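You operate a simulated robot arm through the tools that you are given. There is no shell and no other tool. Be economical: measure what you need, move in short steps, check, and stop when the job is done.

The job below is to be done with a simulated robot arm. You get a single attempt, and the scene is never put back.

Task
Shut the bench air down and vent the blue air tank to zero.
Fine: switch 3 off, regulator 2 fully back, black slide valve shut; shut the white vent lever again.

The check looks at the end state, three seconds after you hand in, the way a careful person would. Anything else that was tipped, shoved, dropped, spilled or broken makes it a failure.

Robot
A 7-joint arm with a two-finger parallel gripper on a trunk, on a base that drives. Base frame: it is fixed to the floor where the robot stands at the start and does not move with it; the origin is under the middle of the robot, x ahead of it, y to its left, z up. Lengths are in mm, angles in rad, forces in N, time in s.
With the tool pointing down near the work surface it reaches from about 100 to 720 mm from the robot's upright axis, wherever it stands. Its first joint turns from -2.897 to 2.897 rad. Places, roughly: air bench [200, -500, 400]; air tank [200, -800, 1100]; black slide valve [0, -1100, 1300]; green vacuum switch [100, -800, 900]; grey pressure dial [300, -700, 1300]; number four switch [400, -100, 900]; number one switch [600, 100, 900]; number three switch [500, 0, 900]; number two regulator knob [0, -1000, 1400]; number two switch [500, 100, 900]; white vent lever [100, -800, 1100]. Payload 3.91 kg.
Tool frame: the origin (TCP) lies between the finger pads and is the grasp point; the fingertips stand 30 mm ahead of it; z points along the fingers, y is the line along which they close. Largest opening 110 mm; finger width 20, thickness 10; the body of the gripper, 48 by 112 mm, starts 55 mm behind the TCP.
Orientation is told as [roll, pitch, yaw] about the base's x, y, z axes, in that order, counted from this pose: with the fingers straight down and closing along the base's y, the tool's x points along the base's -x, its y along +y and its z along -z.

Tools
- The arm moves only by the tool play_rows. Its argument "deltas" is text: rows parted by semicolons, each of 7 numbers parted by spaces: the shift along the tool's x, y, z in cm, then the turn, a rotation vector about the tool's x, y, z in rad, then the opening, from 0 (shut) to 1 (fully open). In form: dx dy dz wx wy wz fingers; .... A call has 1 to 10 rows; each row is the pose to reach, as a shift and turn from the pose commanded when the call began, along the tool's axes at that moment. A row lasts 0.2 s, in which the tool goes at most 50 mm and 0.15 rad; a call with a longer step from one row to the next is refused whole, and so is a gripper value outside its range. Where a pose cannot be reached the arm comes as near as it can. A force on the tool above 40 N (or 10 N above the force at the start of the call, whichever is more), or a blocked arm, ends the call early, and 0.2 s more pass. Each finger travels about 153 mm/s and halts on what it meets, pressing with about 34 N; the grip force reading is that of the motor and also rises with nothing between the fingers. The clock runs only during rows and for 0.2 s after the last one: add rows that repeat a pose to give the fingers time. It gives the time, the measured TCP pose, the force on the tool (base axes), the opening and the grip force at its end, in the units of the frame above (readings bear some noise), with the torque about the TCP (base axes, N m) and any sound that the robot's microphone picked up.
- Cameras (640 x 400 px; columns grow to the right, rows downward): "scene" is now at [1.9, 100.5, 1353.7]; the picture's right is [-0.54, -0.84, 0.00], its down [-0.31, 0.20, -0.93] and it looks along [0.78, -0.51, -0.36] (base axes); focal length 214 px, centre (320, 200). "wrist" rides on the gripper at [77, 7, -115] in the tool frame; the picture's right is [-0.09, 1.00, 0.00], its down [-0.80, -0.07, -0.59] and it looks along [-0.59, -0.05, 0.80] (tool axes); focal length 270 px, centre (320, 200). There is no depth. A picture from a camera that has moved, and an enlarged one, comes with that camera's place and axes in the base frame and with its lens.
- capture(camera): a new picture of that camera. The clock stands still meanwhile.
- slide_trunk(by): slides the trunk up (or, below 0, down) by that many mm; the arm and the scene camera ride with it, the base frame stays. It gives what a move gives, with no picture.
- base_move(legs): drives the robot by 1 to 6 legs, each [ahead, turn to the left] in mm and rad, along the robot's own axes; the way and the turn of a leg run together, so that a leg with both is an arc; at most 1500 mm and 3.142 rad a leg. The arm and the cameras ride along, it lands a little off, and it stops where it bumps. It gives what a move gives.
- pan_tilt(pan, tilt): turns the head with the scene camera to pan (to the left, within 2.705 rad either way) and tilt (down, from -0.506 to 1.204), counted from straight ahead of the robot. It gives what a move gives.
- enlarge(camera, box): a new picture of the part [left, top, right, bottom] of that camera's present view, enlarged. The clock stands still meanwhile.
- job_done(): hands the job in; it is judged then, once.

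Go step by step. Nothing tells you exact positions but the pictures and the camera data: compare them with the known pose of the tool, close in by small moves and look again before you grip or let go. The budget is 120 turns and 82 pictures, counting those below and the enlarged ones. Unless the task says otherwise, let go and move clear before handing in, and close with one line.

The tools are called after "Call:" as name(argument=value, ...) on one line, values as JSON. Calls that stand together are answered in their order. play_rows: Moves the arm, as the interface text tells. Its arguments: {"type":"object","properties":{"deltas":{"type":"string"}},"required":["deltas"]} The other tools are called the same way: slide_trunk (by) slides the trunk up or down; base_move (legs) drives the base; pan_tilt (pan, tilt) turns the head that bears the scene camera; capture (camera) takes a picture; enlarge (camera, box) takes an enlarged picture of a part of a camera's view; job_done () hands the job in.

At the start:

```text
time_s: 0.0
eef_pos: [50.3, -378.7, 1000.0]
orientation: [0.0, 0.001, 0.001]
contact_force: [0.1, -0.2, 0.6]
ft_torque: [0.01, 0.0, 0.01]
opening: 110.1
grasp_force: 0.0
trunk travel left (down, up): [-300.0, 310.0]
robot x, y, heading: [-0.6, 2.3, 0.002]
head pan, tilt: [-0.572, 0.372]
```

scene: 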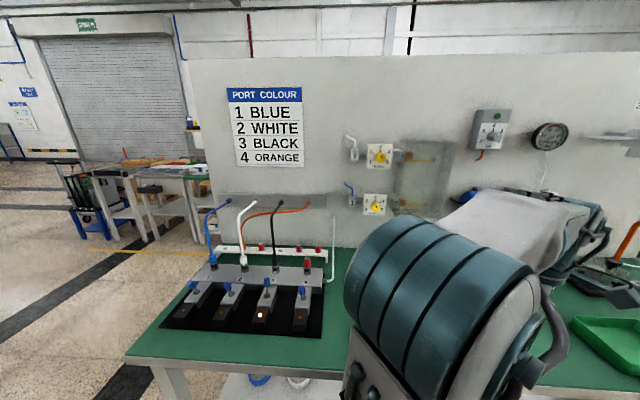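
wrist: 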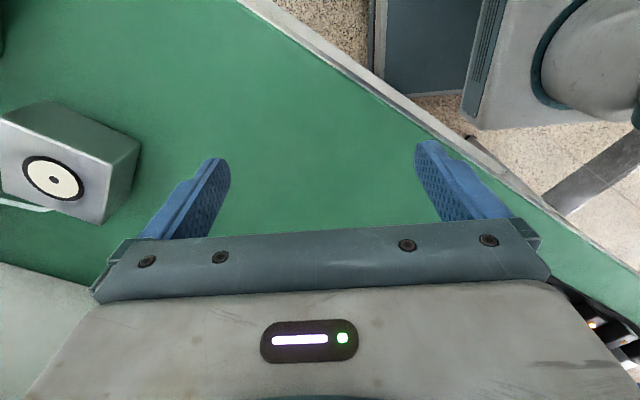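

I see a bench with four switches (the third lit) and a board behind it with regulators, but the arm blocks part of the view. I'll turn the head to survey the rest and enlarge the switch area.

Call:
enlarge(camera="scene", box=[150, 180, 350, 340])

Call:
enlarge(camera="scene", box=[330, 80, 640, 280])

Call:
pan_tilt(pan=-1.4, tilt=0.3)

Call:
capture(camera="scene")

```text
2.50 times, centred on (250, 260) of scene
camera zoom: at [1.9, 100.5, 1353.7], right [-0.54, -0.84, 0.0], down [-0.31, 0.2, -0.93], along [0.78, -0.51, -0.36], focal length 536 px, centre (495, 50)
```

zoom: 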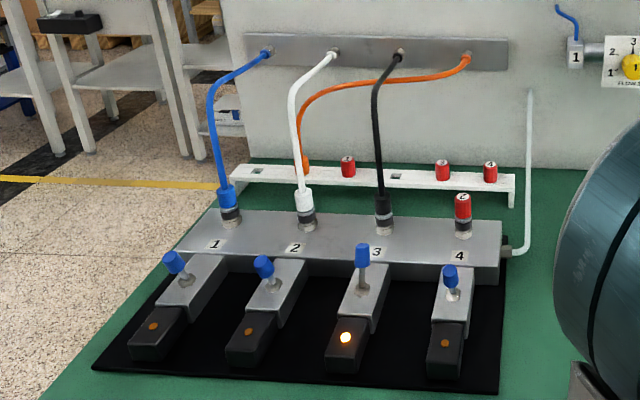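

```text
2.00 times, centred on (485, 180) of scene
camera zoom: at [1.9, 100.5, 1353.7], right [-0.54, -0.84, 0.0], down [-0.31, 0.2, -0.93], along [0.78, -0.51, -0.36], focal length 429 px, centre (-10, 240)
```

zoom: 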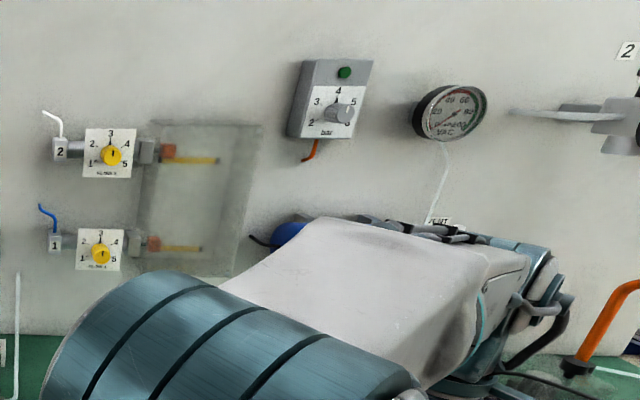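

```text
time_s: 1.1
eef_pos: [50.3, -379.2, 999.5]
orientation: [0.001, 0.0, 0.001]
contact_force: [-0.2, -0.3, -0.3]
ft_torque: [-0.02, 0.0, 0.02]
opening: 109.8
grasp_force: 0.1
trunk travel left (down, up): [-300.0, 310.0]
robot x, y, heading: [1.4, 0.4, 0.002]
head pan, tilt: [-1.4, 0.3]
```

```text
77 pictures are left
camera scene: at [-60.2, 58.9, 1360.4], right [-0.99, -0.17, 0.0], down [-0.05, 0.29, -0.96], along [0.16, -0.94, -0.3], focal length 214 px, centre (320, 200)
```

scene: 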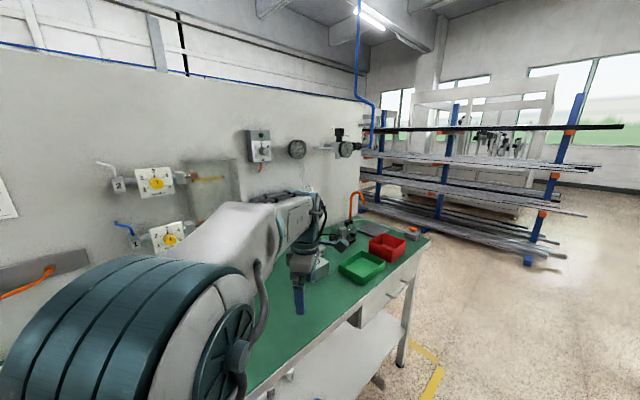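

Call:
enlarge(camera="scene", box=[220, 110, 420, 310])

Call:
enlarge(camera="scene", box=[300, 110, 390, 170])

Call:
enlarge(camera="scene", box=[90, 150, 260, 270])

```text
2.00 times, centred on (320, 210) of scene
camera zoom: at [-60.2, 58.9, 1360.4], right [-0.99, -0.17, 0.0], down [-0.05, 0.29, -0.96], along [0.16, -0.94, -0.3], focal length 429 px, centre (320, 180)
```

zoom: 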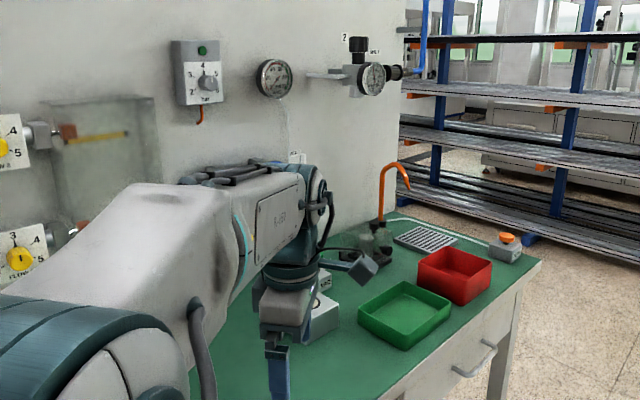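

```text
6.67 times, centred on (345, 140) of scene
camera zoom: at [-60.2, 58.9, 1360.4], right [-0.99, -0.17, 0.0], down [-0.05, 0.29, -0.96], along [0.16, -0.94, -0.3], focal length 1430 px, centre (153, 600)
```

zoom: 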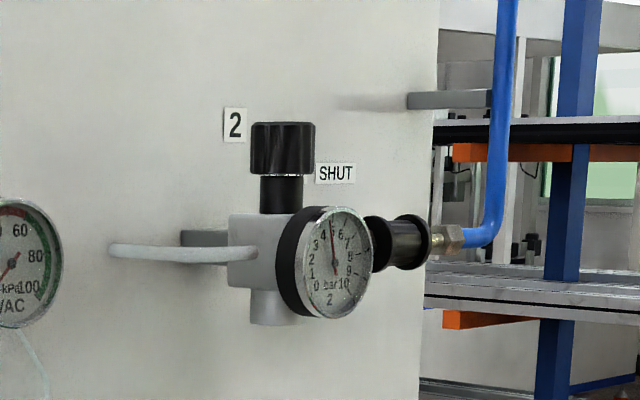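

```text
3.33 times, centred on (175, 210) of scene
camera zoom: at [-60.2, 58.9, 1360.4], right [-0.99, -0.17, 0.0], down [-0.05, 0.29, -0.96], along [0.16, -0.94, -0.3], focal length 715 px, centre (803, 167)
```

zoom: 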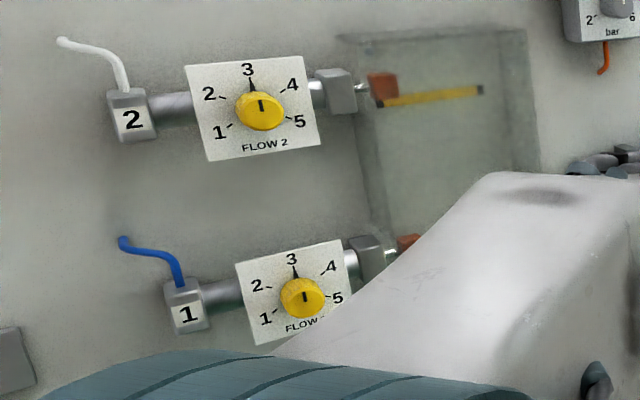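

The tank is hidden behind the arm. I'll lift the arm and swing it toward the switches, which also clears that view.

Call:
play_rows(deltas="0 0 -4.8 0 0 0 1;0 0 -9.6 0 0 0 1;0 0 -14.4 0 0 0 1;-3.5 2.9 -15 0 0 0 0.5;-7 5.8 -15 0 0 0 0;-10.5 8.7 -15 0 0 0 0;-14 11.6 -15 0 0 0 0;-17.5 14.5 -15 0 0 0 0;-21 17.4 -15 0 0 0 0;-24.5 20.3 -15 0 0 0 0")

Call:
play_rows(deltas="-3 3 0 0 0 0 0;-6 6 0 0 0 0 0;-9 9 0 0 0 0 0;-12 11 0 0 0 0 0")

Call:
capture(camera="scene")

Call:
capture(camera="wrist")

```text
time_s: 3.4
eef_pos: [292.2, -174.9, 1152.0]
orientation: [0.0, 0.001, -0.001]
contact_force: [0.3, -0.4, 0.8]
ft_torque: [0.0, -0.02, -0.01]
opening: 0.1
grasp_force: 33.8
trunk travel left (down, up): [-300.0, 310.0]
robot x, y, heading: [3.3, -0.9, 0.002]
head pan, tilt: [-1.4, 0.3]
```

```text
time_s: 4.3
eef_pos: [415.0, -65.9, 1150.4]
orientation: [0.0, -0.001, 0.001]
contact_force: [1.2, 0.0, 0.2]
ft_torque: [-0.01, 0.02, 0.01]
opening: 0.0
grasp_force: 34.0
trunk travel left (down, up): [-300.0, 310.0]
robot x, y, heading: [0.6, -0.7, 0.002]
head pan, tilt: [-1.4, 0.3]
```

```text
73 pictures are left
camera scene: at [-60.2, 59.0, 1360.4], right [-0.99, -0.17, 0.0], down [-0.05, 0.29, -0.96], along [0.16, -0.94, -0.3], focal length 214 px, centre (320, 200)
```

scene: 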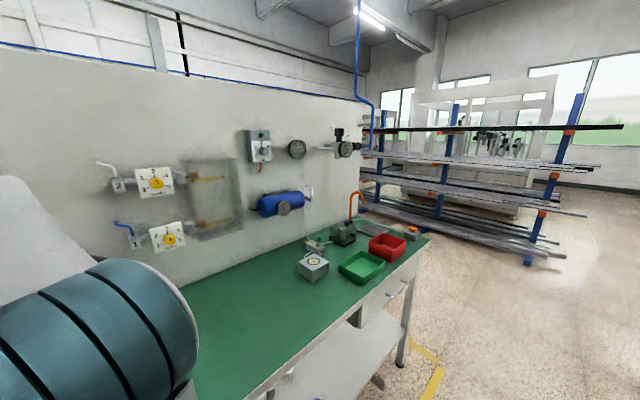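

```text
72 pictures are left
camera wrist: at [338.8, -58.8, 1263.9], right [0.09, 1.0, 0.0], down [0.8, -0.07, 0.59], along [0.59, -0.05, -0.8], focal length 270 px, centre (320, 200)
```

wrist: 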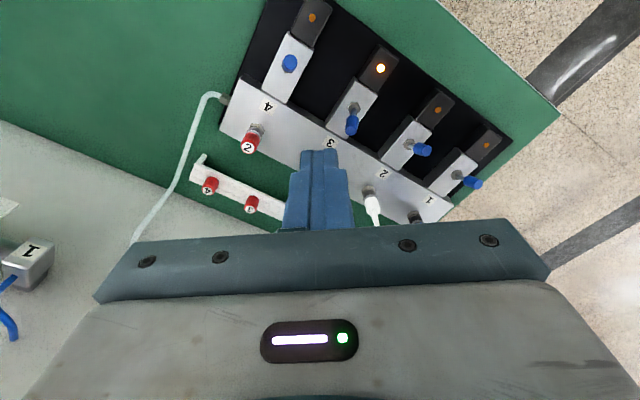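

Switch 3's handle triangulates to about (462,-30,940), leaning toward the board, while the off switches lean toward me. I'll hover over it with the tool yawed square to the bench and the fingers partly open.

Call:
play_rows(deltas="-1.2 0.9 2.5 0 0 0.143 0.2;-2.4 1.8 5 0 0 0.286 0.4;-3.6 2.7 7.5 0 0 0.429 0.4;-4.7 3.6 10 0 0 0.572 0.4;-4.7 3.6 12 0 0 0.572 0.4;-4.7 3.6 12 0 0 0.572 0.4")

Call:
pan_tilt(pan=-0.3, tilt=0.7)

Call:
capture(camera="wrist")

Call:
capture(camera="scene")

```text
time_s: 5.8
eef_pos: [461.8, -28.4, 1027.7]
orientation: [0.001, -0.001, -0.572]
contact_force: [-0.1, -0.7, 0.6]
ft_torque: [-0.02, 0.02, 0.02]
opening: 44.2
grasp_force: 0.1
trunk travel left (down, up): [-300.0, 310.0]
robot x, y, heading: [-0.9, -1.1, -0.003]
head pan, tilt: [-1.4, 0.3]
```

```text
time_s: 7.1
eef_pos: [461.0, -27.8, 1029.0]
orientation: [0.0, -0.002, -0.573]
contact_force: [1.1, 0.0, -0.3]
ft_torque: [-0.01, -0.05, 0.02]
opening: 44.1
grasp_force: 0.1
trunk travel left (down, up): [-300.0, 310.0]
robot x, y, heading: [-0.8, -0.6, 0.001]
head pan, tilt: [-0.3, 0.7]
```

```text
71 pictures are left
camera wrist: at [401.0, 19.8, 1142.5], right [0.61, 0.79, 0.0], down [0.64, -0.49, 0.59], along [0.47, -0.36, -0.8], focal length 270 px, centre (320, 200)
```

wrist: 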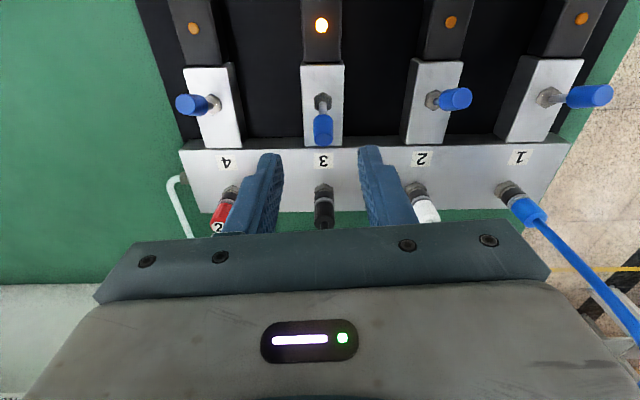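

```text
70 pictures are left
camera scene: at [5.1, 125.8, 1324.3], right [-0.3, -0.96, 0.0], down [-0.61, 0.19, -0.77], along [0.73, -0.23, -0.64], focal length 214 px, centre (320, 200)
```

scene: 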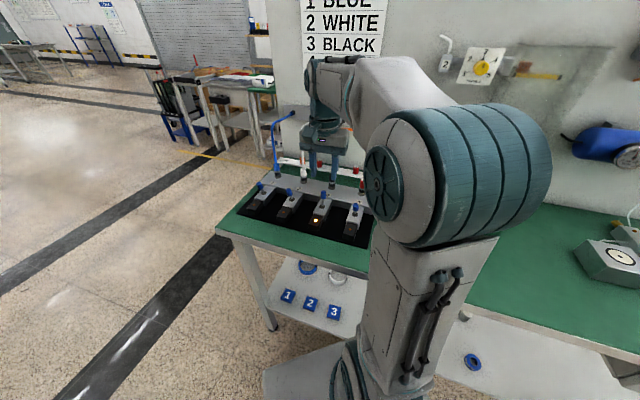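

The handle is centred between the fingers. I'll descend to straddle it, close on it and check.

Call:
play_rows(deltas="-0.2 0 2.5 0 0 0 0.4;-0.2 0 5 0 0 0 0.4;-0.2 0 7.3 0 0 0 0.4;-0.2 0 7.3 0 0 0 0.2;-0.2 0 7.3 0 0 0 0.05;-0.2 0 7.3 0 0 0 0.05")

Call:
capture(camera="wrist")

```text
time_s: 8.5
eef_pos: [467.3, -28.3, 953.6]
orientation: [0.0, 0.0, -0.571]
contact_force: [12.6, 13.0, 0.9]
ft_torque: [0.46, -0.44, 0.14]
opening: 16.0
grasp_force: 45.1
trunk travel left (down, up): [-300.0, 310.0]
robot x, y, heading: [-0.3, 2.8, 0.004]
head pan, tilt: [-0.3, 0.7]
```

```text
69 pictures are left
camera wrist: at [405.0, 19.4, 1067.9], right [0.61, 0.79, 0.0], down [0.64, -0.49, 0.59], along [0.47, -0.36, -0.8], focal length 270 px, centre (320, 200)
```

wrist: 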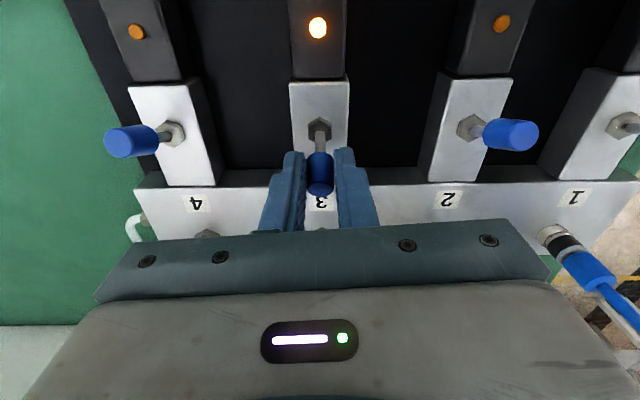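

The handle is held at 16 mm. I'll pull it toward me along tool +x.

Call:
play_rows(deltas="0.8 0 -0.1 0 0 0 0.05;1.6 0 -0.2 0 0 0 0.05;2.4 0 -0.1 0 0 0 0.05;3.0 0 0 0 0 0 0.05")

Call:
capture(camera="wrist")

```text
time_s: 9.5
eef_pos: [438.6, -13.8, 956.8]
orientation: [-0.001, 0.001, -0.573]
contact_force: [0.4, -2.1, -0.5]
ft_torque: [-0.05, 0.01, 0.04]
opening: 5.4
grasp_force: 0.1
trunk travel left (down, up): [-300.0, 310.0]
robot x, y, heading: [4.2, 2.4, -0.003]
head pan, tilt: [-0.3, 0.7]
```

```text
68 pictures are left
camera wrist: at [377.5, 33.2, 1069.7], right [0.61, 0.79, 0.0], down [0.64, -0.49, 0.59], along [0.47, -0.37, -0.8], focal length 270 px, centre (320, 200)
```

wrist: 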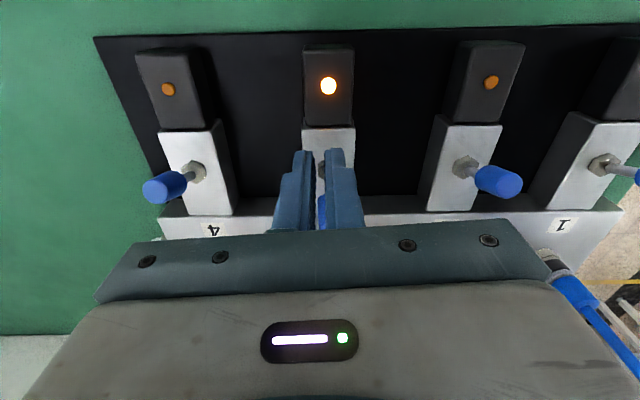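

The grip slipped off, because the handle leans about 28° back and I only had its upper part. I'll regrip deeper and follow the handle's arc, rotating the tool with it.

Call:
play_rows(deltas="0 0.3 -1 0 0 0 0.4;-1.5 0.3 -1 0 0 0 0.4;-3.2 0.3 0 0 0 0 0.4;-3.2 0.3 1.5 0 0 0 0.4;-3.2 0.3 1.5 0 0 0 0.2;-3.2 0.3 1.5 0 0 0 0;-3.2 0.3 1.5 0 0 0 0")

Call:
play_rows(deltas="0.6 0 -0.12 0 -0.15 0 0;1.2 0 -0.15 0 -0.3 0 0;1.85 0 -0.08 0 -0.45 0 0;2.45 0 0 0 -0.5 0 0;3.2 0 0.1 0 -0.5 0 0")

Call:
capture(camera="wrist")

```text
time_s: 11.1
eef_pos: [468.6, -28.5, 942.1]
orientation: [0.002, 0.001, -0.573]
contact_force: [7.1, 4.2, 0.0]
ft_torque: [0.2, -0.23, 0.0]
opening: 16.0
grasp_force: 45.4
trunk travel left (down, up): [-300.0, 310.0]
robot x, y, heading: [-2.9, 2.5, 0.0]
head pan, tilt: [-0.3, 0.7]
```

```text
time_s: 12.3
eef_pos: [443.8, -12.3, 940.6]
orientation: [0.002, -0.503, -0.572]
contact_force: [30.0, -5.7, 2.8]
ft_torque: [-0.51, -1.1, 0.16]
opening: 16.3
grasp_force: 45.0
trunk travel left (down, up): [-300.0, 310.0]
robot x, y, heading: [-0.6, 0.0, -0.008]
head pan, tilt: [-0.3, 0.7]
heard: click
```

```text
67 pictures are left
camera wrist: at [344.6, 59.5, 1003.3], right [0.6, 0.8, 0.04], down [0.31, -0.29, 0.91], along [0.73, -0.53, -0.42], focal length 270 px, centre (320, 200)
```

wrist: 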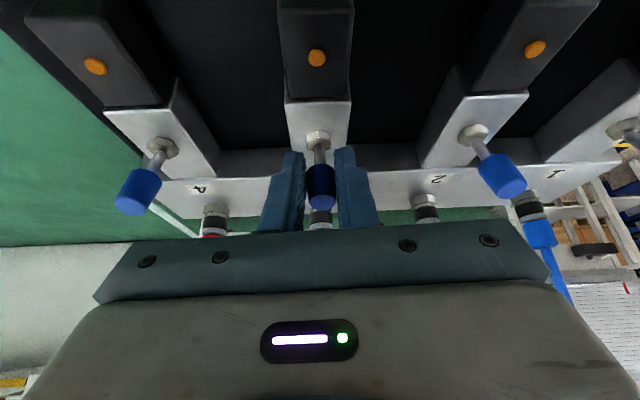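

It clicked and lamp 3 is out. I'll let go, back off along the fingers and look at the result.

Call:
play_rows(deltas="0 0 0 0 0 0 0.35;0 0 0 0 0 0 0.4;0 0 -4 0 0 0 0.4;0 0 -8 0 0 0 0.4;0 0 -12 0 0 0 0.4;0 0 -16 0 0.15 0 0.2;0 0 -20 0 0.3 0 0;0 0 -24 0 0.5 0 0")

Call:
capture(camera="wrist")

Call:
pan_tilt(pan=-1.4, tilt=0.3)

Call:
enlarge(camera="scene", box=[220, 110, 420, 280])

Call:
enlarge(camera="scene", box=[240, 175, 360, 285])

```text
refused: row 8 steps farther than a row can; nothing moved
```

```text
66 pictures are left
camera wrist: at [344.6, 59.5, 1003.3], right [0.6, 0.8, 0.04], down [0.31, -0.29, 0.91], along [0.73, -0.53, -0.42], focal length 270 px, centre (320, 200)
```

wrist: 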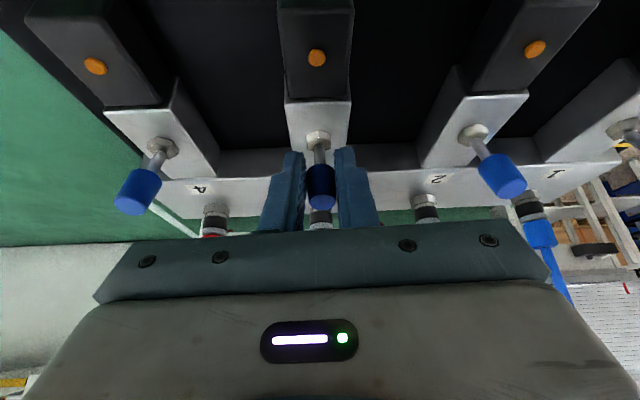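

```text
time_s: 13.6
eef_pos: [444.2, -11.5, 941.3]
orientation: [0.002, -0.5, -0.572]
contact_force: [27.5, -5.1, 10.7]
ft_torque: [-0.59, -1.12, 0.17]
opening: 16.3
grasp_force: 45.2
trunk travel left (down, up): [-300.0, 310.0]
robot x, y, heading: [0.5, -1.3, -0.004]
head pan, tilt: [-1.4, 0.3]
```

```text
2.35 times, centred on (320, 195) of scene
camera zoom: at [-57.7, 58.5, 1360.6], right [-0.99, -0.17, 0.0], down [-0.05, 0.29, -0.95], along [0.16, -0.94, -0.3], focal length 505 px, centre (320, 212)
```

zoom: 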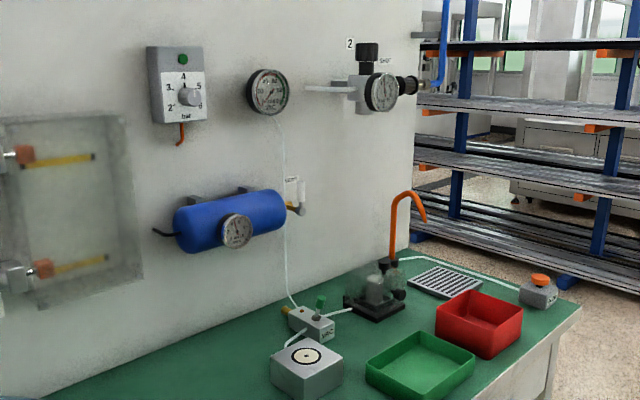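

```text
3.64 times, centred on (300, 230) of scene
camera zoom: at [-57.7, 58.5, 1360.6], right [-0.99, -0.17, 0.0], down [-0.05, 0.29, -0.95], along [0.16, -0.94, -0.3], focal length 780 px, centre (393, 91)
```

zoom: 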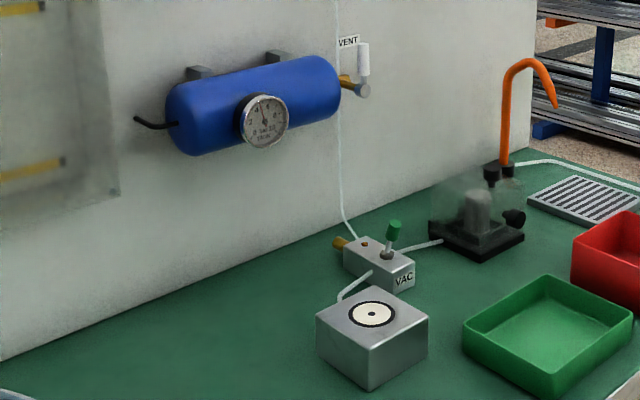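

Now I can see the tank, the white vent lever (upright at its right end) and regulator 2. I'll release switch 3 with smaller steps.

Call:
play_rows(deltas="0 0 0 0 0 0 0.35;0 0 0 0 0 0 0.4;0 0 -4 0 0 0 0.4;0 0 -8 0 0 0 0.4;0 0 -12 0 0 0 0.4;0 0 -16 0 0.12 0 0.2;0 0 -20 0 0.25 0 0;0 0 -24 0 0.38 0 0;0 0 -24 0 0.5 0 0")

Call:
capture(camera="wrist")

```text
time_s: 15.6
eef_pos: [343.6, 49.0, 1151.9]
orientation: [0.002, 0.001, -0.572]
contact_force: [-0.1, -0.3, -0.4]
ft_torque: [-0.05, 0.0, -0.02]
opening: 0.0
grasp_force: 34.4
trunk travel left (down, up): [-300.0, 310.0]
robot x, y, heading: [-1.9, 2.9, 0.002]
head pan, tilt: [-1.4, 0.3]
```

```text
63 pictures are left
camera wrist: at [282.4, 96.0, 1264.8], right [0.61, 0.79, 0.0], down [0.64, -0.49, 0.59], along [0.47, -0.36, -0.8], focal length 270 px, centre (320, 200)
```

wrist: 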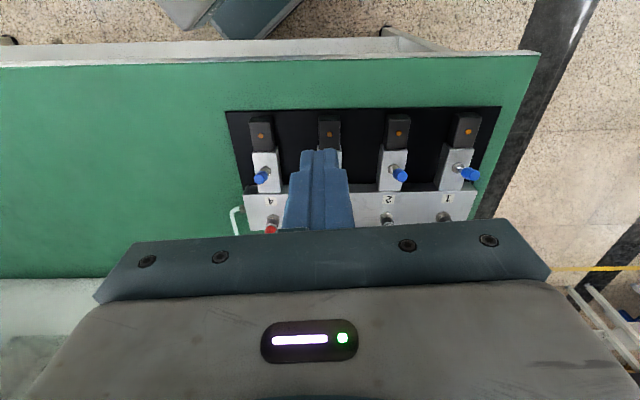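

Switch 3 is off, with lamp 3 dark like the others. I'll back away from the bench, turn left (swinging the arm away from it), then reverse along the bench to the tank and regulator end.

Call:
base_move(legs=[[-150, 0], [0, 1.2], [-650, 0], [0, -0.2]])

Call:
pan_tilt(pan=-1.57, tilt=0.2)

Call:
capture(camera="scene")

```text
time_s: 24.0
eef_pos: [-232.9, -296.4, 1150.2]
orientation: [0.0, 0.0, 0.45]
contact_force: [0.3, -0.4, 0.0]
ft_torque: [0.0, 0.02, 0.0]
opening: 0.0
grasp_force: 34.0
trunk travel left (down, up): [-300.0, 310.0]
robot x, y, heading: [-370.1, -616.6, 1.02]
head pan, tilt: [-1.4, 0.3]
```

```text
time_s: 24.7
eef_pos: [-232.3, -296.2, 1150.8]
orientation: [-0.001, 0.002, 0.449]
contact_force: [-0.2, 0.3, -0.9]
ft_torque: [0.01, -0.01, -0.01]
opening: 0.2
grasp_force: 33.8
trunk travel left (down, up): [-300.0, 310.0]
robot x, y, heading: [-369.0, -611.7, 1.021]
head pan, tilt: [-1.571, 0.201]
```

```text
62 pictures are left
camera scene: at [-457.8, -648.9, 1369.7], right [-0.52, -0.85, 0.0], down [-0.17, 0.1, -0.98], along [0.84, -0.51, -0.2], focal length 214 px, centre (320, 200)
```

scene: 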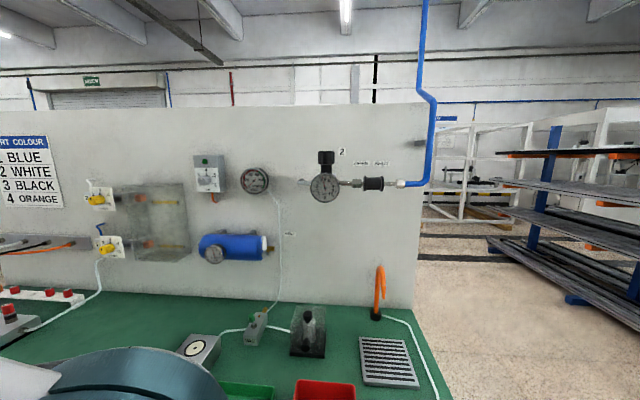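

Call:
enlarge(camera="scene", box=[290, 135, 440, 225])

Call:
enlarge(camera="scene", box=[180, 205, 310, 285])

```text
4.27 times, centred on (365, 180) of scene
camera zoom: at [-457.8, -648.9, 1369.7], right [-0.52, -0.85, 0.0], down [-0.17, 0.1, -0.98], along [0.84, -0.51, -0.2], focal length 915 px, centre (128, 285)
```

zoom: 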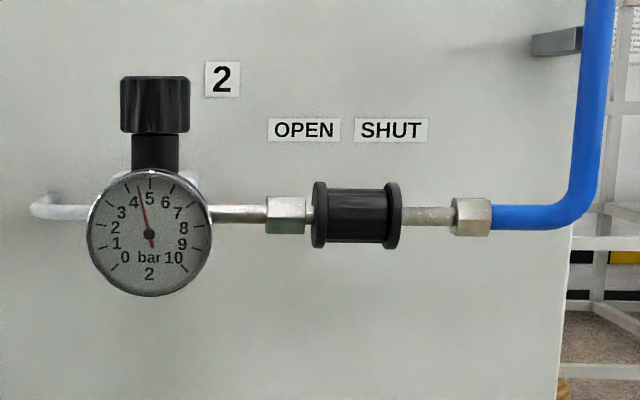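

```text
4.92 times, centred on (245, 245) of scene
camera zoom: at [-457.8, -648.9, 1369.7], right [-0.52, -0.85, 0.0], down [-0.17, 0.1, -0.98], along [0.84, -0.51, -0.2], focal length 1056 px, centre (689, -22)
```

zoom: 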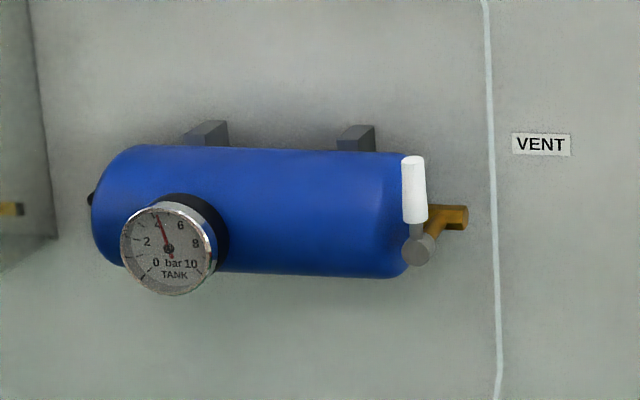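

Regulator 2 reads about 4.5 bar, its slide sleeve sits at OPEN with SHUT to the right, and the vent lever is upright. The regulator knob triangulates to (23,-960,1366), with the board about 70 mm behind it, so I'll raise the trunk and come in from above.

Call:
slide_trunk(by=300)

Call:
play_rows(deltas="0.8 -4.3 0 0 0 0.1 0;1.6 -8.6 0 0 0 0.2 0;2.4 -12.9 0 0 0 0.3 0;3.2 -17.2 0 0 0 0.4 0;4 -21.5 0 0 0 0.5 0;4.8 -25.8 0 0 0 0.6 0;5.6 -30.1 0 0 0 0.7 0;6.4 -34.4 0 0 0 0.8 0;7.2 -38.7 0 0 0 0.9 0;8 -43 0 0 0 1.01 0")

```text
time_s: 27.7
eef_pos: [-234.5, -293.6, 1454.2]
orientation: [-0.004, -0.001, 0.45]
contact_force: [-0.6, 0.2, -0.8]
ft_torque: [-0.01, -0.07, 0.04]
opening: 0.1
grasp_force: 33.7
trunk travel left (down, up): [-600.0, 10.0]
robot x, y, heading: [-368.2, -616.4, 1.021]
head pan, tilt: [-1.571, 0.201]
```

```text
time_s: 29.9
eef_pos: [-116.1, -718.6, 1453.4]
orientation: [0.0, 0.002, -0.56]
contact_force: [-0.6, 0.1, 0.1]
ft_torque: [0.03, 0.01, 0.01]
opening: 0.0
grasp_force: 34.2
trunk travel left (down, up): [-600.0, 10.0]
robot x, y, heading: [-370.6, -615.6, 1.019]
head pan, tilt: [-1.571, 0.201]
```

Call:
play_rows(deltas="-3.4 -3.2 0 0 0 0 0.3;-6.8 -6.4 0 0 0 0 0.65;-10.2 -9.6 0 0 0 0 0.65;-13.7 -13 0 0 0 0 0.65")

Call:
capture(camera="wrist")

Call:
capture(camera="scene")

```text
time_s: 30.9
eef_pos: [-68.0, -903.2, 1451.3]
orientation: [0.003, 0.002, -0.558]
contact_force: [-1.3, -0.8, 1.2]
ft_torque: [0.05, 0.01, 0.01]
opening: 71.4
grasp_force: 0.2
trunk travel left (down, up): [-600.0, 10.0]
robot x, y, heading: [-371.7, -611.8, 1.016]
head pan, tilt: [-1.571, 0.201]
```

```text
59 pictures are left
camera wrist: at [-129.3, -856.7, 1565.0], right [0.6, 0.8, 0.0], down [0.64, -0.49, 0.59], along [0.47, -0.36, -0.8], focal length 270 px, centre (320, 200)
```

wrist: 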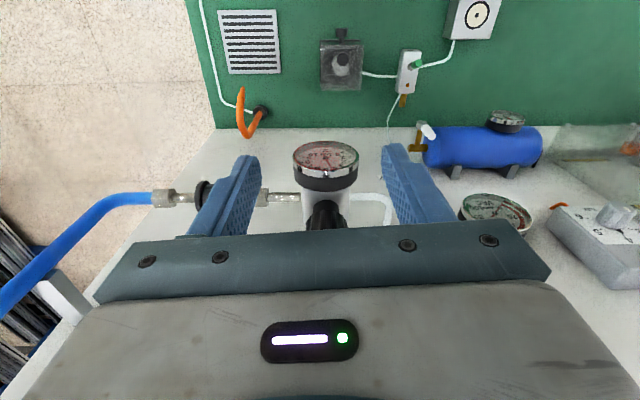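

```text
58 pictures are left
camera scene: at [-458.5, -651.1, 1669.6], right [-0.52, -0.85, 0.0], down [-0.17, 0.11, -0.98], along [0.84, -0.51, -0.2], focal length 214 px, centre (320, 200)
```

scene: 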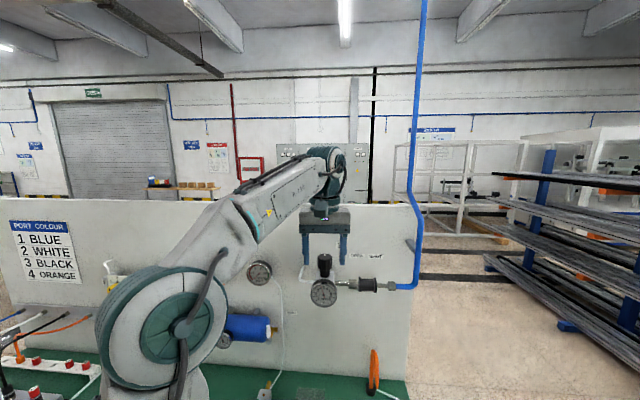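

Call:
enlarge(camera="scene", box=[285, 220, 405, 310])

```text
4.44 times, centred on (345, 265) of scene
camera zoom: at [-458.5, -651.1, 1669.6], right [-0.52, -0.85, 0.0], down [-0.17, 0.11, -0.98], along [0.84, -0.51, -0.2], focal length 953 px, centre (209, -89)
```

zoom: 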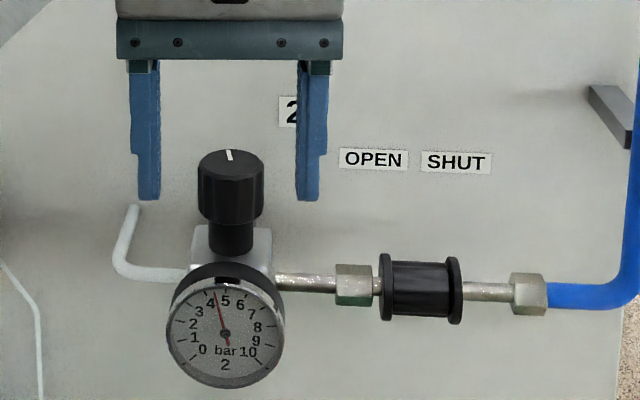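

The fingers line up laterally with the knob, and the knob is about 109 mm further in. I'll move over it and check.

Call:
play_rows(deltas="-3.7 0 0 0 0 0 0.65;-7.4 0 0 0 0 0 0.65;-10.9 0 0 0 0 0 0.65;-10.9 0 1.5 0 0 0 0.65")

Call:
enlarge(camera="scene", box=[285, 200, 405, 290])

Call:
capture(camera="wrist")

```text
time_s: 31.9
eef_pos: [21.5, -958.6, 1434.3]
orientation: [-0.001, -0.003, -0.566]
contact_force: [-0.1, -0.6, -0.4]
ft_torque: [0.01, -0.05, -0.02]
opening: 71.8
grasp_force: 0.0
out of reach, approached as far as the arm can: row 3
trunk travel left (down, up): [-600.0, 10.0]
robot x, y, heading: [-372.9, -615.5, 1.023]
head pan, tilt: [-1.571, 0.201]
```

```text
4.44 times, centred on (345, 245) of scene
camera zoom: at [-458.6, -649.6, 1669.7], right [-0.52, -0.85, 0.0], down [-0.17, 0.1, -0.98], along [0.84, -0.51, -0.2], focal length 953 px, centre (209, 0)
```

zoom: 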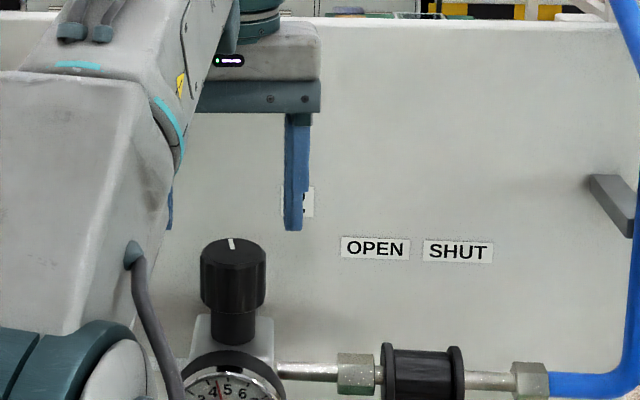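

```text
55 pictures are left
camera wrist: at [-39.0, -911.5, 1548.2], right [0.61, 0.79, 0.0], down [0.64, -0.49, 0.6], along [0.47, -0.36, -0.8], focal length 270 px, centre (320, 200)
```

wrist: 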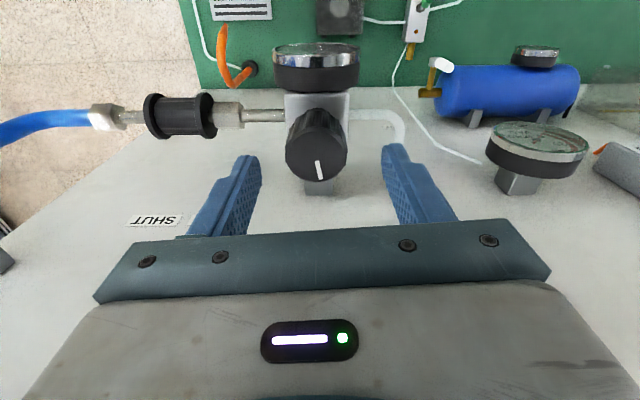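

Knob top is at about (31,-966), so I need about 11 mm more forward. I'll descend, close, and try a first counter-clockwise turn as seen from above.

Call:
play_rows(deltas="-1.1 -0.1 2 0 0 0 0.65;-1.1 -0.1 4.5 0 0 0 0.65;-1.1 -0.1 6.2 0 0 0 0.65;-1.1 -0.1 6.2 0 0 0 0.45;-1.1 -0.1 6.2 0 0 0 0.3;-1.1 -0.1 6.2 0 0 0 0.3")

Call:
capture(camera="wrist")

```text
time_s: 33.3
eef_pos: [29.9, -967.7, 1372.2]
orientation: [0.0, -0.001, -0.562]
contact_force: [-6.7, -6.5, -1.0]
ft_torque: [-0.26, -0.15, 0.02]
opening: 41.6
grasp_force: 44.6
trunk travel left (down, up): [-600.0, 10.0]
robot x, y, heading: [-371.4, -617.4, 1.021]
head pan, tilt: [-1.571, 0.201]
```

```text
54 pictures are left
camera wrist: at [-31.7, -920.9, 1486.7], right [0.61, 0.8, 0.0], down [0.64, -0.49, 0.59], along [0.47, -0.36, -0.8], focal length 270 px, centre (320, 200)
```

wrist: 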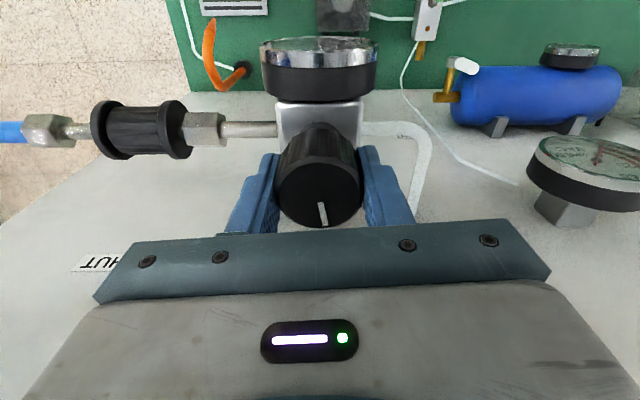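

The knob is gripped at 41.6 mm. I'll turn it counter-clockwise by about 1.1 rad.

Call:
play_rows(deltas="0 0 0 0 0 -0.14 0.25;0 0 0 0 0 -0.28 0.25;0 0 0 0 0 -0.42 0.25;0 0 0 0 0 -0.56 0.25;0 0 0 0 0 -0.7 0.25;0 0 0 0 0 -0.84 0.25;0 0 0 0 0 -0.98 0.25;0 0 0 0 0 -1.12 0.25")

Call:
capture(camera="wrist")

Call:
enlarge(camera="scene", box=[285, 220, 405, 310])

```text
time_s: 35.1
eef_pos: [30.5, -965.4, 1373.9]
orientation: [0.004, 0.001, 0.562]
contact_force: [-18.7, 10.6, -30.0]
ft_torque: [-0.62, 0.56, -0.05]
opening: 41.6
grasp_force: 45.1
trunk travel left (down, up): [-600.0, 10.0]
robot x, y, heading: [-374.5, -612.4, 1.018]
head pan, tilt: [-1.571, 0.201]
```

```text
53 pictures are left
camera wrist: at [-38.7, -1000.7, 1486.8], right [-0.46, 0.89, 0.0], down [0.72, 0.37, 0.59], along [0.53, 0.27, -0.8], focal length 270 px, centre (320, 200)
```

wrist: 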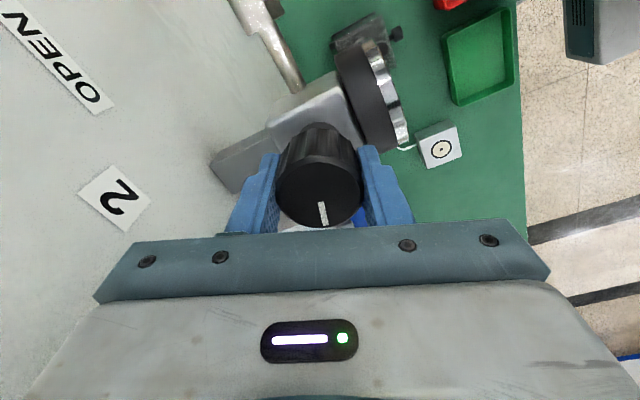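

```text
4.44 times, centred on (345, 265) of scene
camera zoom: at [-460.8, -647.7, 1669.4], right [-0.52, -0.85, 0.0], down [-0.17, 0.1, -0.98], along [0.84, -0.51, -0.2], focal length 953 px, centre (209, -89)
```

zoom: 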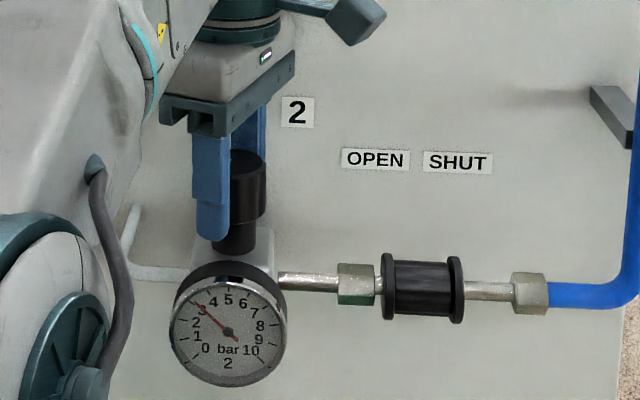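

Pressure dropped from about 4.5 to 3.1, so the direction is right. I'll turn a little more, then release, wind back and regrip.

Call:
play_rows(deltas="0 0 0 0 0 -0.13 0.25;0 0 0 0 0 -0.26 0.25;0 0 0 0 0 -0.39 0.25")

Call:
play_rows(deltas="0 0 0 0 0 0 0.5;0 0 -0.5 0 0 0 0.65;0 0 -1 0 0 0.14 0.65;0 0 -1 0 0 0.28 0.65;0 0 -1 0 0 0.42 0.65;0 0 -1 0 0 0.56 0.65;0 0 -1 0 0 0.70 0.65;0 0 -1 0 0 0.84 0.65;0 0 -1 0 0 0.98 0.65;0 0 -1 0 0 1.12 0.65")

Call:
play_rows(deltas="0 0 0 0 0 0.14 0.65;0 0 0 0 0 0.28 0.65;0 0 0 0 0 0.42 0.65;0 0 0 0 0 0.56 0.65;0 0 0 0 0 0.70 0.65;0 0 0 0 0 0.84 0.65;0 0 0 0 0 0.98 0.65;0 0 0 0 0 1.12 0.65;0 0 0 0 0 1.26 0.65")

Call:
capture(camera="wrist")

Call:
enlarge(camera="scene", box=[285, 220, 405, 310])

```text
time_s: 36.0
eef_pos: [29.7, -964.5, 1373.2]
orientation: [0.006, -0.003, 0.949]
contact_force: [-10.3, 9.2, -9.6]
ft_torque: [-0.26, -0.91, -0.03]
opening: 41.6
grasp_force: 44.9
trunk travel left (down, up): [-600.0, 10.0]
robot x, y, heading: [-369.6, -612.1, 1.019]
head pan, tilt: [-1.571, 0.201]
stopped in row 3: the force on the tool passed its limit (the readings are from after the stop); the commanded pose is now the measured one
```

```text
time_s: 38.2
eef_pos: [30.4, -966.5, 1382.2]
orientation: [0.003, 0.004, -0.174]
contact_force: [-0.7, -0.1, -0.5]
ft_torque: [0.0, -0.03, 0.0]
opening: 71.5
grasp_force: 0.1
trunk travel left (down, up): [-600.0, 10.0]
robot x, y, heading: [-364.8, -614.4, 1.021]
head pan, tilt: [-1.571, 0.201]
```

```text
time_s: 40.2
eef_pos: [30.3, -965.1, 1383.4]
orientation: [0.0, 0.004, -1.434]
contact_force: [-0.9, -0.2, -0.1]
ft_torque: [-0.02, 0.04, -0.02]
opening: 71.3
grasp_force: 0.1
trunk travel left (down, up): [-600.0, 10.0]
robot x, y, heading: [-369.8, -610.4, 1.025]
head pan, tilt: [-1.571, 0.201]
```

```text
51 pictures are left
camera wrist: at [27.5, -888.5, 1496.4], right [1.0, 0.05, 0.0], down [0.04, -0.81, 0.59], along [0.03, -0.59, -0.81], focal length 270 px, centre (320, 200)
```

wrist: 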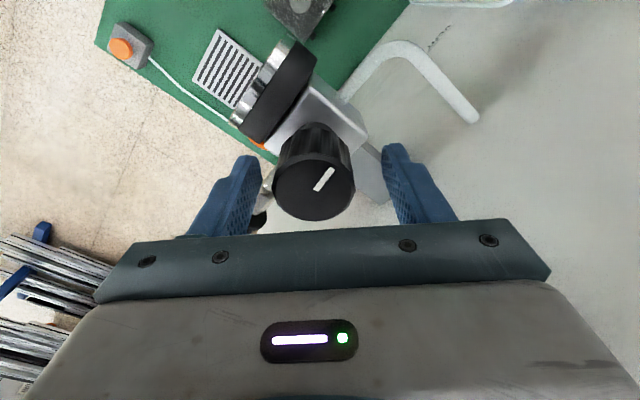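

```text
4.44 times, centred on (345, 265) of scene
camera zoom: at [-458.9, -648.2, 1669.7], right [-0.52, -0.85, 0.0], down [-0.17, 0.1, -0.98], along [0.84, -0.51, -0.2], focal length 953 px, centre (209, -89)
```

zoom: 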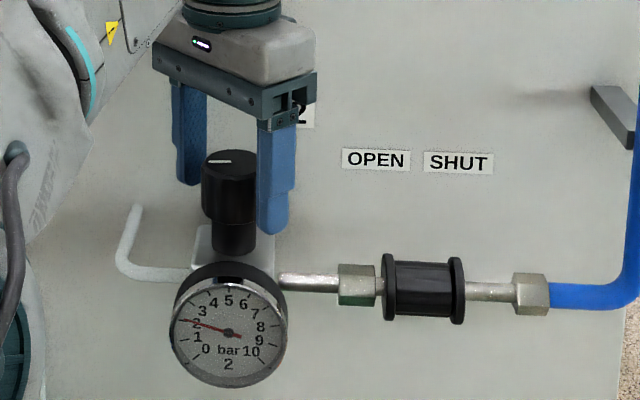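

The gauge reads about 2 now. I'll regrip and turn further.

Call:
play_rows(deltas="0 0 1 0 0 0 0.65;0 0 1 0 0 0 0.45;0 0 1 0 0 0 0.25;0 0 1 0 0 0 0.25;0 0 1 0 0 -0.14 0.25;0 0 1 0 0 -0.28 0.25;0 0 1 0 0 -0.42 0.25;0 0 1 0 0 -0.56 0.25;0 0 1 0 0 -0.7 0.25;0 0 1 0 0 -0.84 0.25")

Call:
play_rows(deltas="0 0 0 0 0 -0.14 0.25;0 0 0 0 0 -0.28 0.25;0 0 0 0 0 -0.42 0.25;0 0 0 0 0 -0.56 0.25;0 0 0 0 0 -0.7 0.25;0 0 0 0 0 -0.84 0.25;0 0 0 0 0 -0.98 0.25;0 0 0 0 0 -1.12 0.25")

Call:
enlarge(camera="scene", box=[285, 220, 405, 310])

```text
time_s: 42.4
eef_pos: [27.6, -966.8, 1371.6]
orientation: [0.003, 0.005, -0.59]
contact_force: [-17.6, 0.4, -17.6]
ft_torque: [-0.13, 1.5, -0.05]
opening: 41.7
grasp_force: 44.9
trunk travel left (down, up): [-600.0, 10.0]
robot x, y, heading: [-372.8, -610.4, 1.023]
head pan, tilt: [-1.571, 0.201]
```

```text
time_s: 44.2
eef_pos: [31.5, -963.4, 1373.7]
orientation: [0.005, -0.002, 0.532]
contact_force: [1.6, 5.3, -2.5]
ft_torque: [-0.4, -0.3, -0.73]
opening: 41.7
grasp_force: 44.6
trunk travel left (down, up): [-600.0, 10.0]
robot x, y, heading: [-369.3, -616.1, 1.025]
head pan, tilt: [-1.571, 0.201]
```

```text
4.44 times, centred on (345, 265) of scene
camera zoom: at [-458.6, -646.9, 1669.8], right [-0.52, -0.85, 0.0], down [-0.17, 0.1, -0.98], along [0.84, -0.51, -0.2], focal length 953 px, centre (209, -89)
```

zoom: 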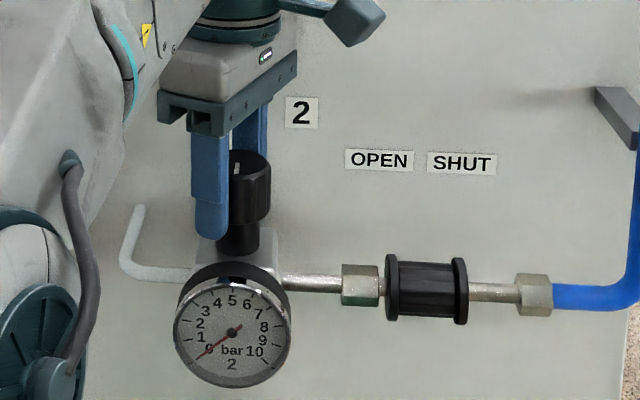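

The gauge is at 0 and the torque has risen, which suggests the end stop. I'll push a little further to be sure.

Call:
play_rows(deltas="0 0 0 0 0 -0.13 0.25;0 0 0 0 0 -0.26 0.25;0 0 0 0 0 -0.35 0.25")

Call:
capture(camera="wrist")

Call:
enlarge(camera="scene", box=[295, 245, 365, 310])

```text
time_s: 45.0
eef_pos: [29.7, -962.6, 1373.1]
orientation: [0.005, -0.001, 0.881]
contact_force: [-5.0, 10.0, -7.8]
ft_torque: [-0.94, -0.51, -0.71]
opening: 41.9
grasp_force: 45.0
trunk travel left (down, up): [-600.0, 10.0]
robot x, y, heading: [-371.7, -615.0, 1.02]
head pan, tilt: [-1.571, 0.201]
```

```text
48 pictures are left
camera wrist: at [-23.5, -1018.6, 1487.2], right [-0.71, 0.7, 0.0], down [0.57, 0.57, 0.59], along [0.41, 0.43, -0.8], focal length 270 px, centre (320, 200)
```

wrist: 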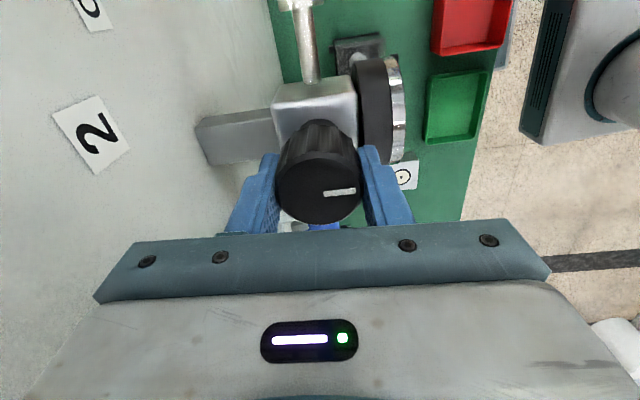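

```text
6.15 times, centred on (330, 278) of scene
camera zoom: at [-459.8, -646.1, 1669.6], right [-0.52, -0.85, 0.0], down [-0.17, 0.1, -0.98], along [0.84, -0.51, -0.2], focal length 1320 px, centre (258, -277)
```

zoom: 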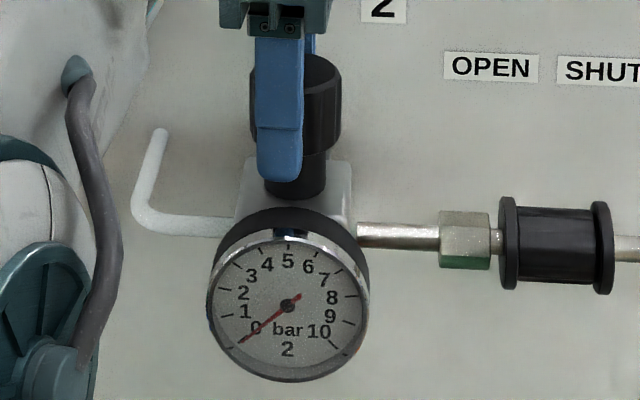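

The knob has hit its stop: it slips at constant torque and the gauge reads 0. I'll release it, lift and retreat from the board before turning the tool horizontal for the slide sleeve at about (-46,-1065,1298).

Call:
play_rows(deltas="0 0 0 0 0 0 0.5;0 0 0 0 0 0 0.65;0 0 -3.5 0 0 0 0.65;0 0 -7 0 0 0 0.65;0.7 4.6 -7 0 0 0 0.65;1.3 9 -7 0 0 0 0.65;1.9 13.4 -7 0 0 0 0.65;2.5 17.8 -7 0 0 0 0.65;2.8 22 -7 0 0 -0.12 0.65")

Call:
play_rows(deltas="0 0 0 0.14 0 0 0.65;0 0 0.5 0.28 0 0 0.65;0 0 1 0.42 0 0 0.65;0 0 1.5 0.56 0 0 0.65;0 0 2 0.70 0 0 0.65;0 0 2.5 0.84 0 0 0.65;0 0 3 0.98 0 0 0.65;0 0 3.5 1.12 0 0 0.65;0 0 4 1.26 0 0 0.65;0 0 4.5 1.40 0 0 0.65")

Call:
capture(camera="scene")

```text
time_s: 47.0
eef_pos: [-158.9, -845.3, 1442.1]
orientation: [0.002, -0.004, 1.001]
contact_force: [-0.2, -0.6, -0.8]
ft_torque: [0.0, -0.05, -0.03]
opening: 71.5
grasp_force: 0.0
out of reach, approached as far as the arm can: row 4
trunk travel left (down, up): [-600.0, 10.0]
robot x, y, heading: [-373.8, -613.1, 1.027]
head pan, tilt: [-1.571, 0.201]
```

```text
time_s: 48.5
eef_pos: [-139.8, -873.5, 1375.8]
orientation: [-0.665, 0.083, 0.905]
contact_force: [0.2, 0.3, -0.1]
ft_torque: [0.01, 0.0, -0.02]
opening: 71.5
grasp_force: 0.0
trunk travel left (down, up): [-600.0, 10.0]
robot x, y, heading: [-371.3, -616.1, 1.02]
head pan, tilt: [-1.571, 0.201]
stopped in row 7: the arm was blocked; the commanded pose is now the measured one
```

```text
46 pictures are left
camera scene: at [-460.1, -649.6, 1669.7], right [-0.54, -0.84, 0.0], down [-0.17, 0.11, -0.98], along [0.82, -0.53, -0.2], focal length 214 px, centre (320, 200)
```

scene: 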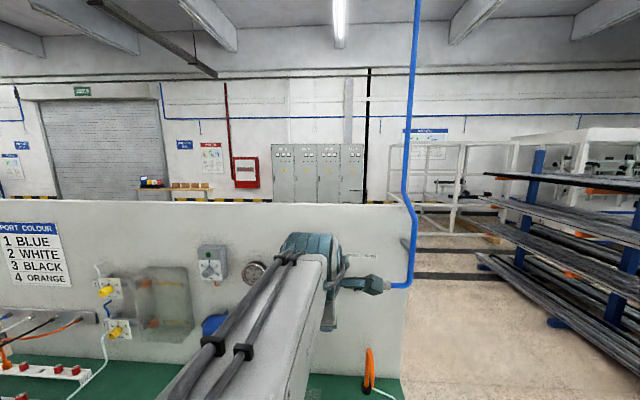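

The wrist reached a limit that way. I'll undo it, bring the camera side toward me, and pitch the tool up from there instead.

Call:
play_rows(deltas="0 1 -1 -0.14 0 0 0.65;0 2 -2 -0.28 0 0 0.65;0 3 -3 -0.42 0 0 0.65;0 4 -4 -0.56 0 0 0.65;0 4 -4 -0.67 0 0 0.65")

```text
time_s: 49.7
eef_pos: [-182.8, -836.2, 1381.9]
orientation: [0.007, 0.08, 0.915]
contact_force: [0.5, -0.8, -0.4]
ft_torque: [0.01, -0.02, -0.06]
opening: 71.6
grasp_force: 0.1
trunk travel left (down, up): [-600.0, 10.0]
robot x, y, heading: [-371.8, -615.0, 1.022]
head pan, tilt: [-1.571, 0.201]
```

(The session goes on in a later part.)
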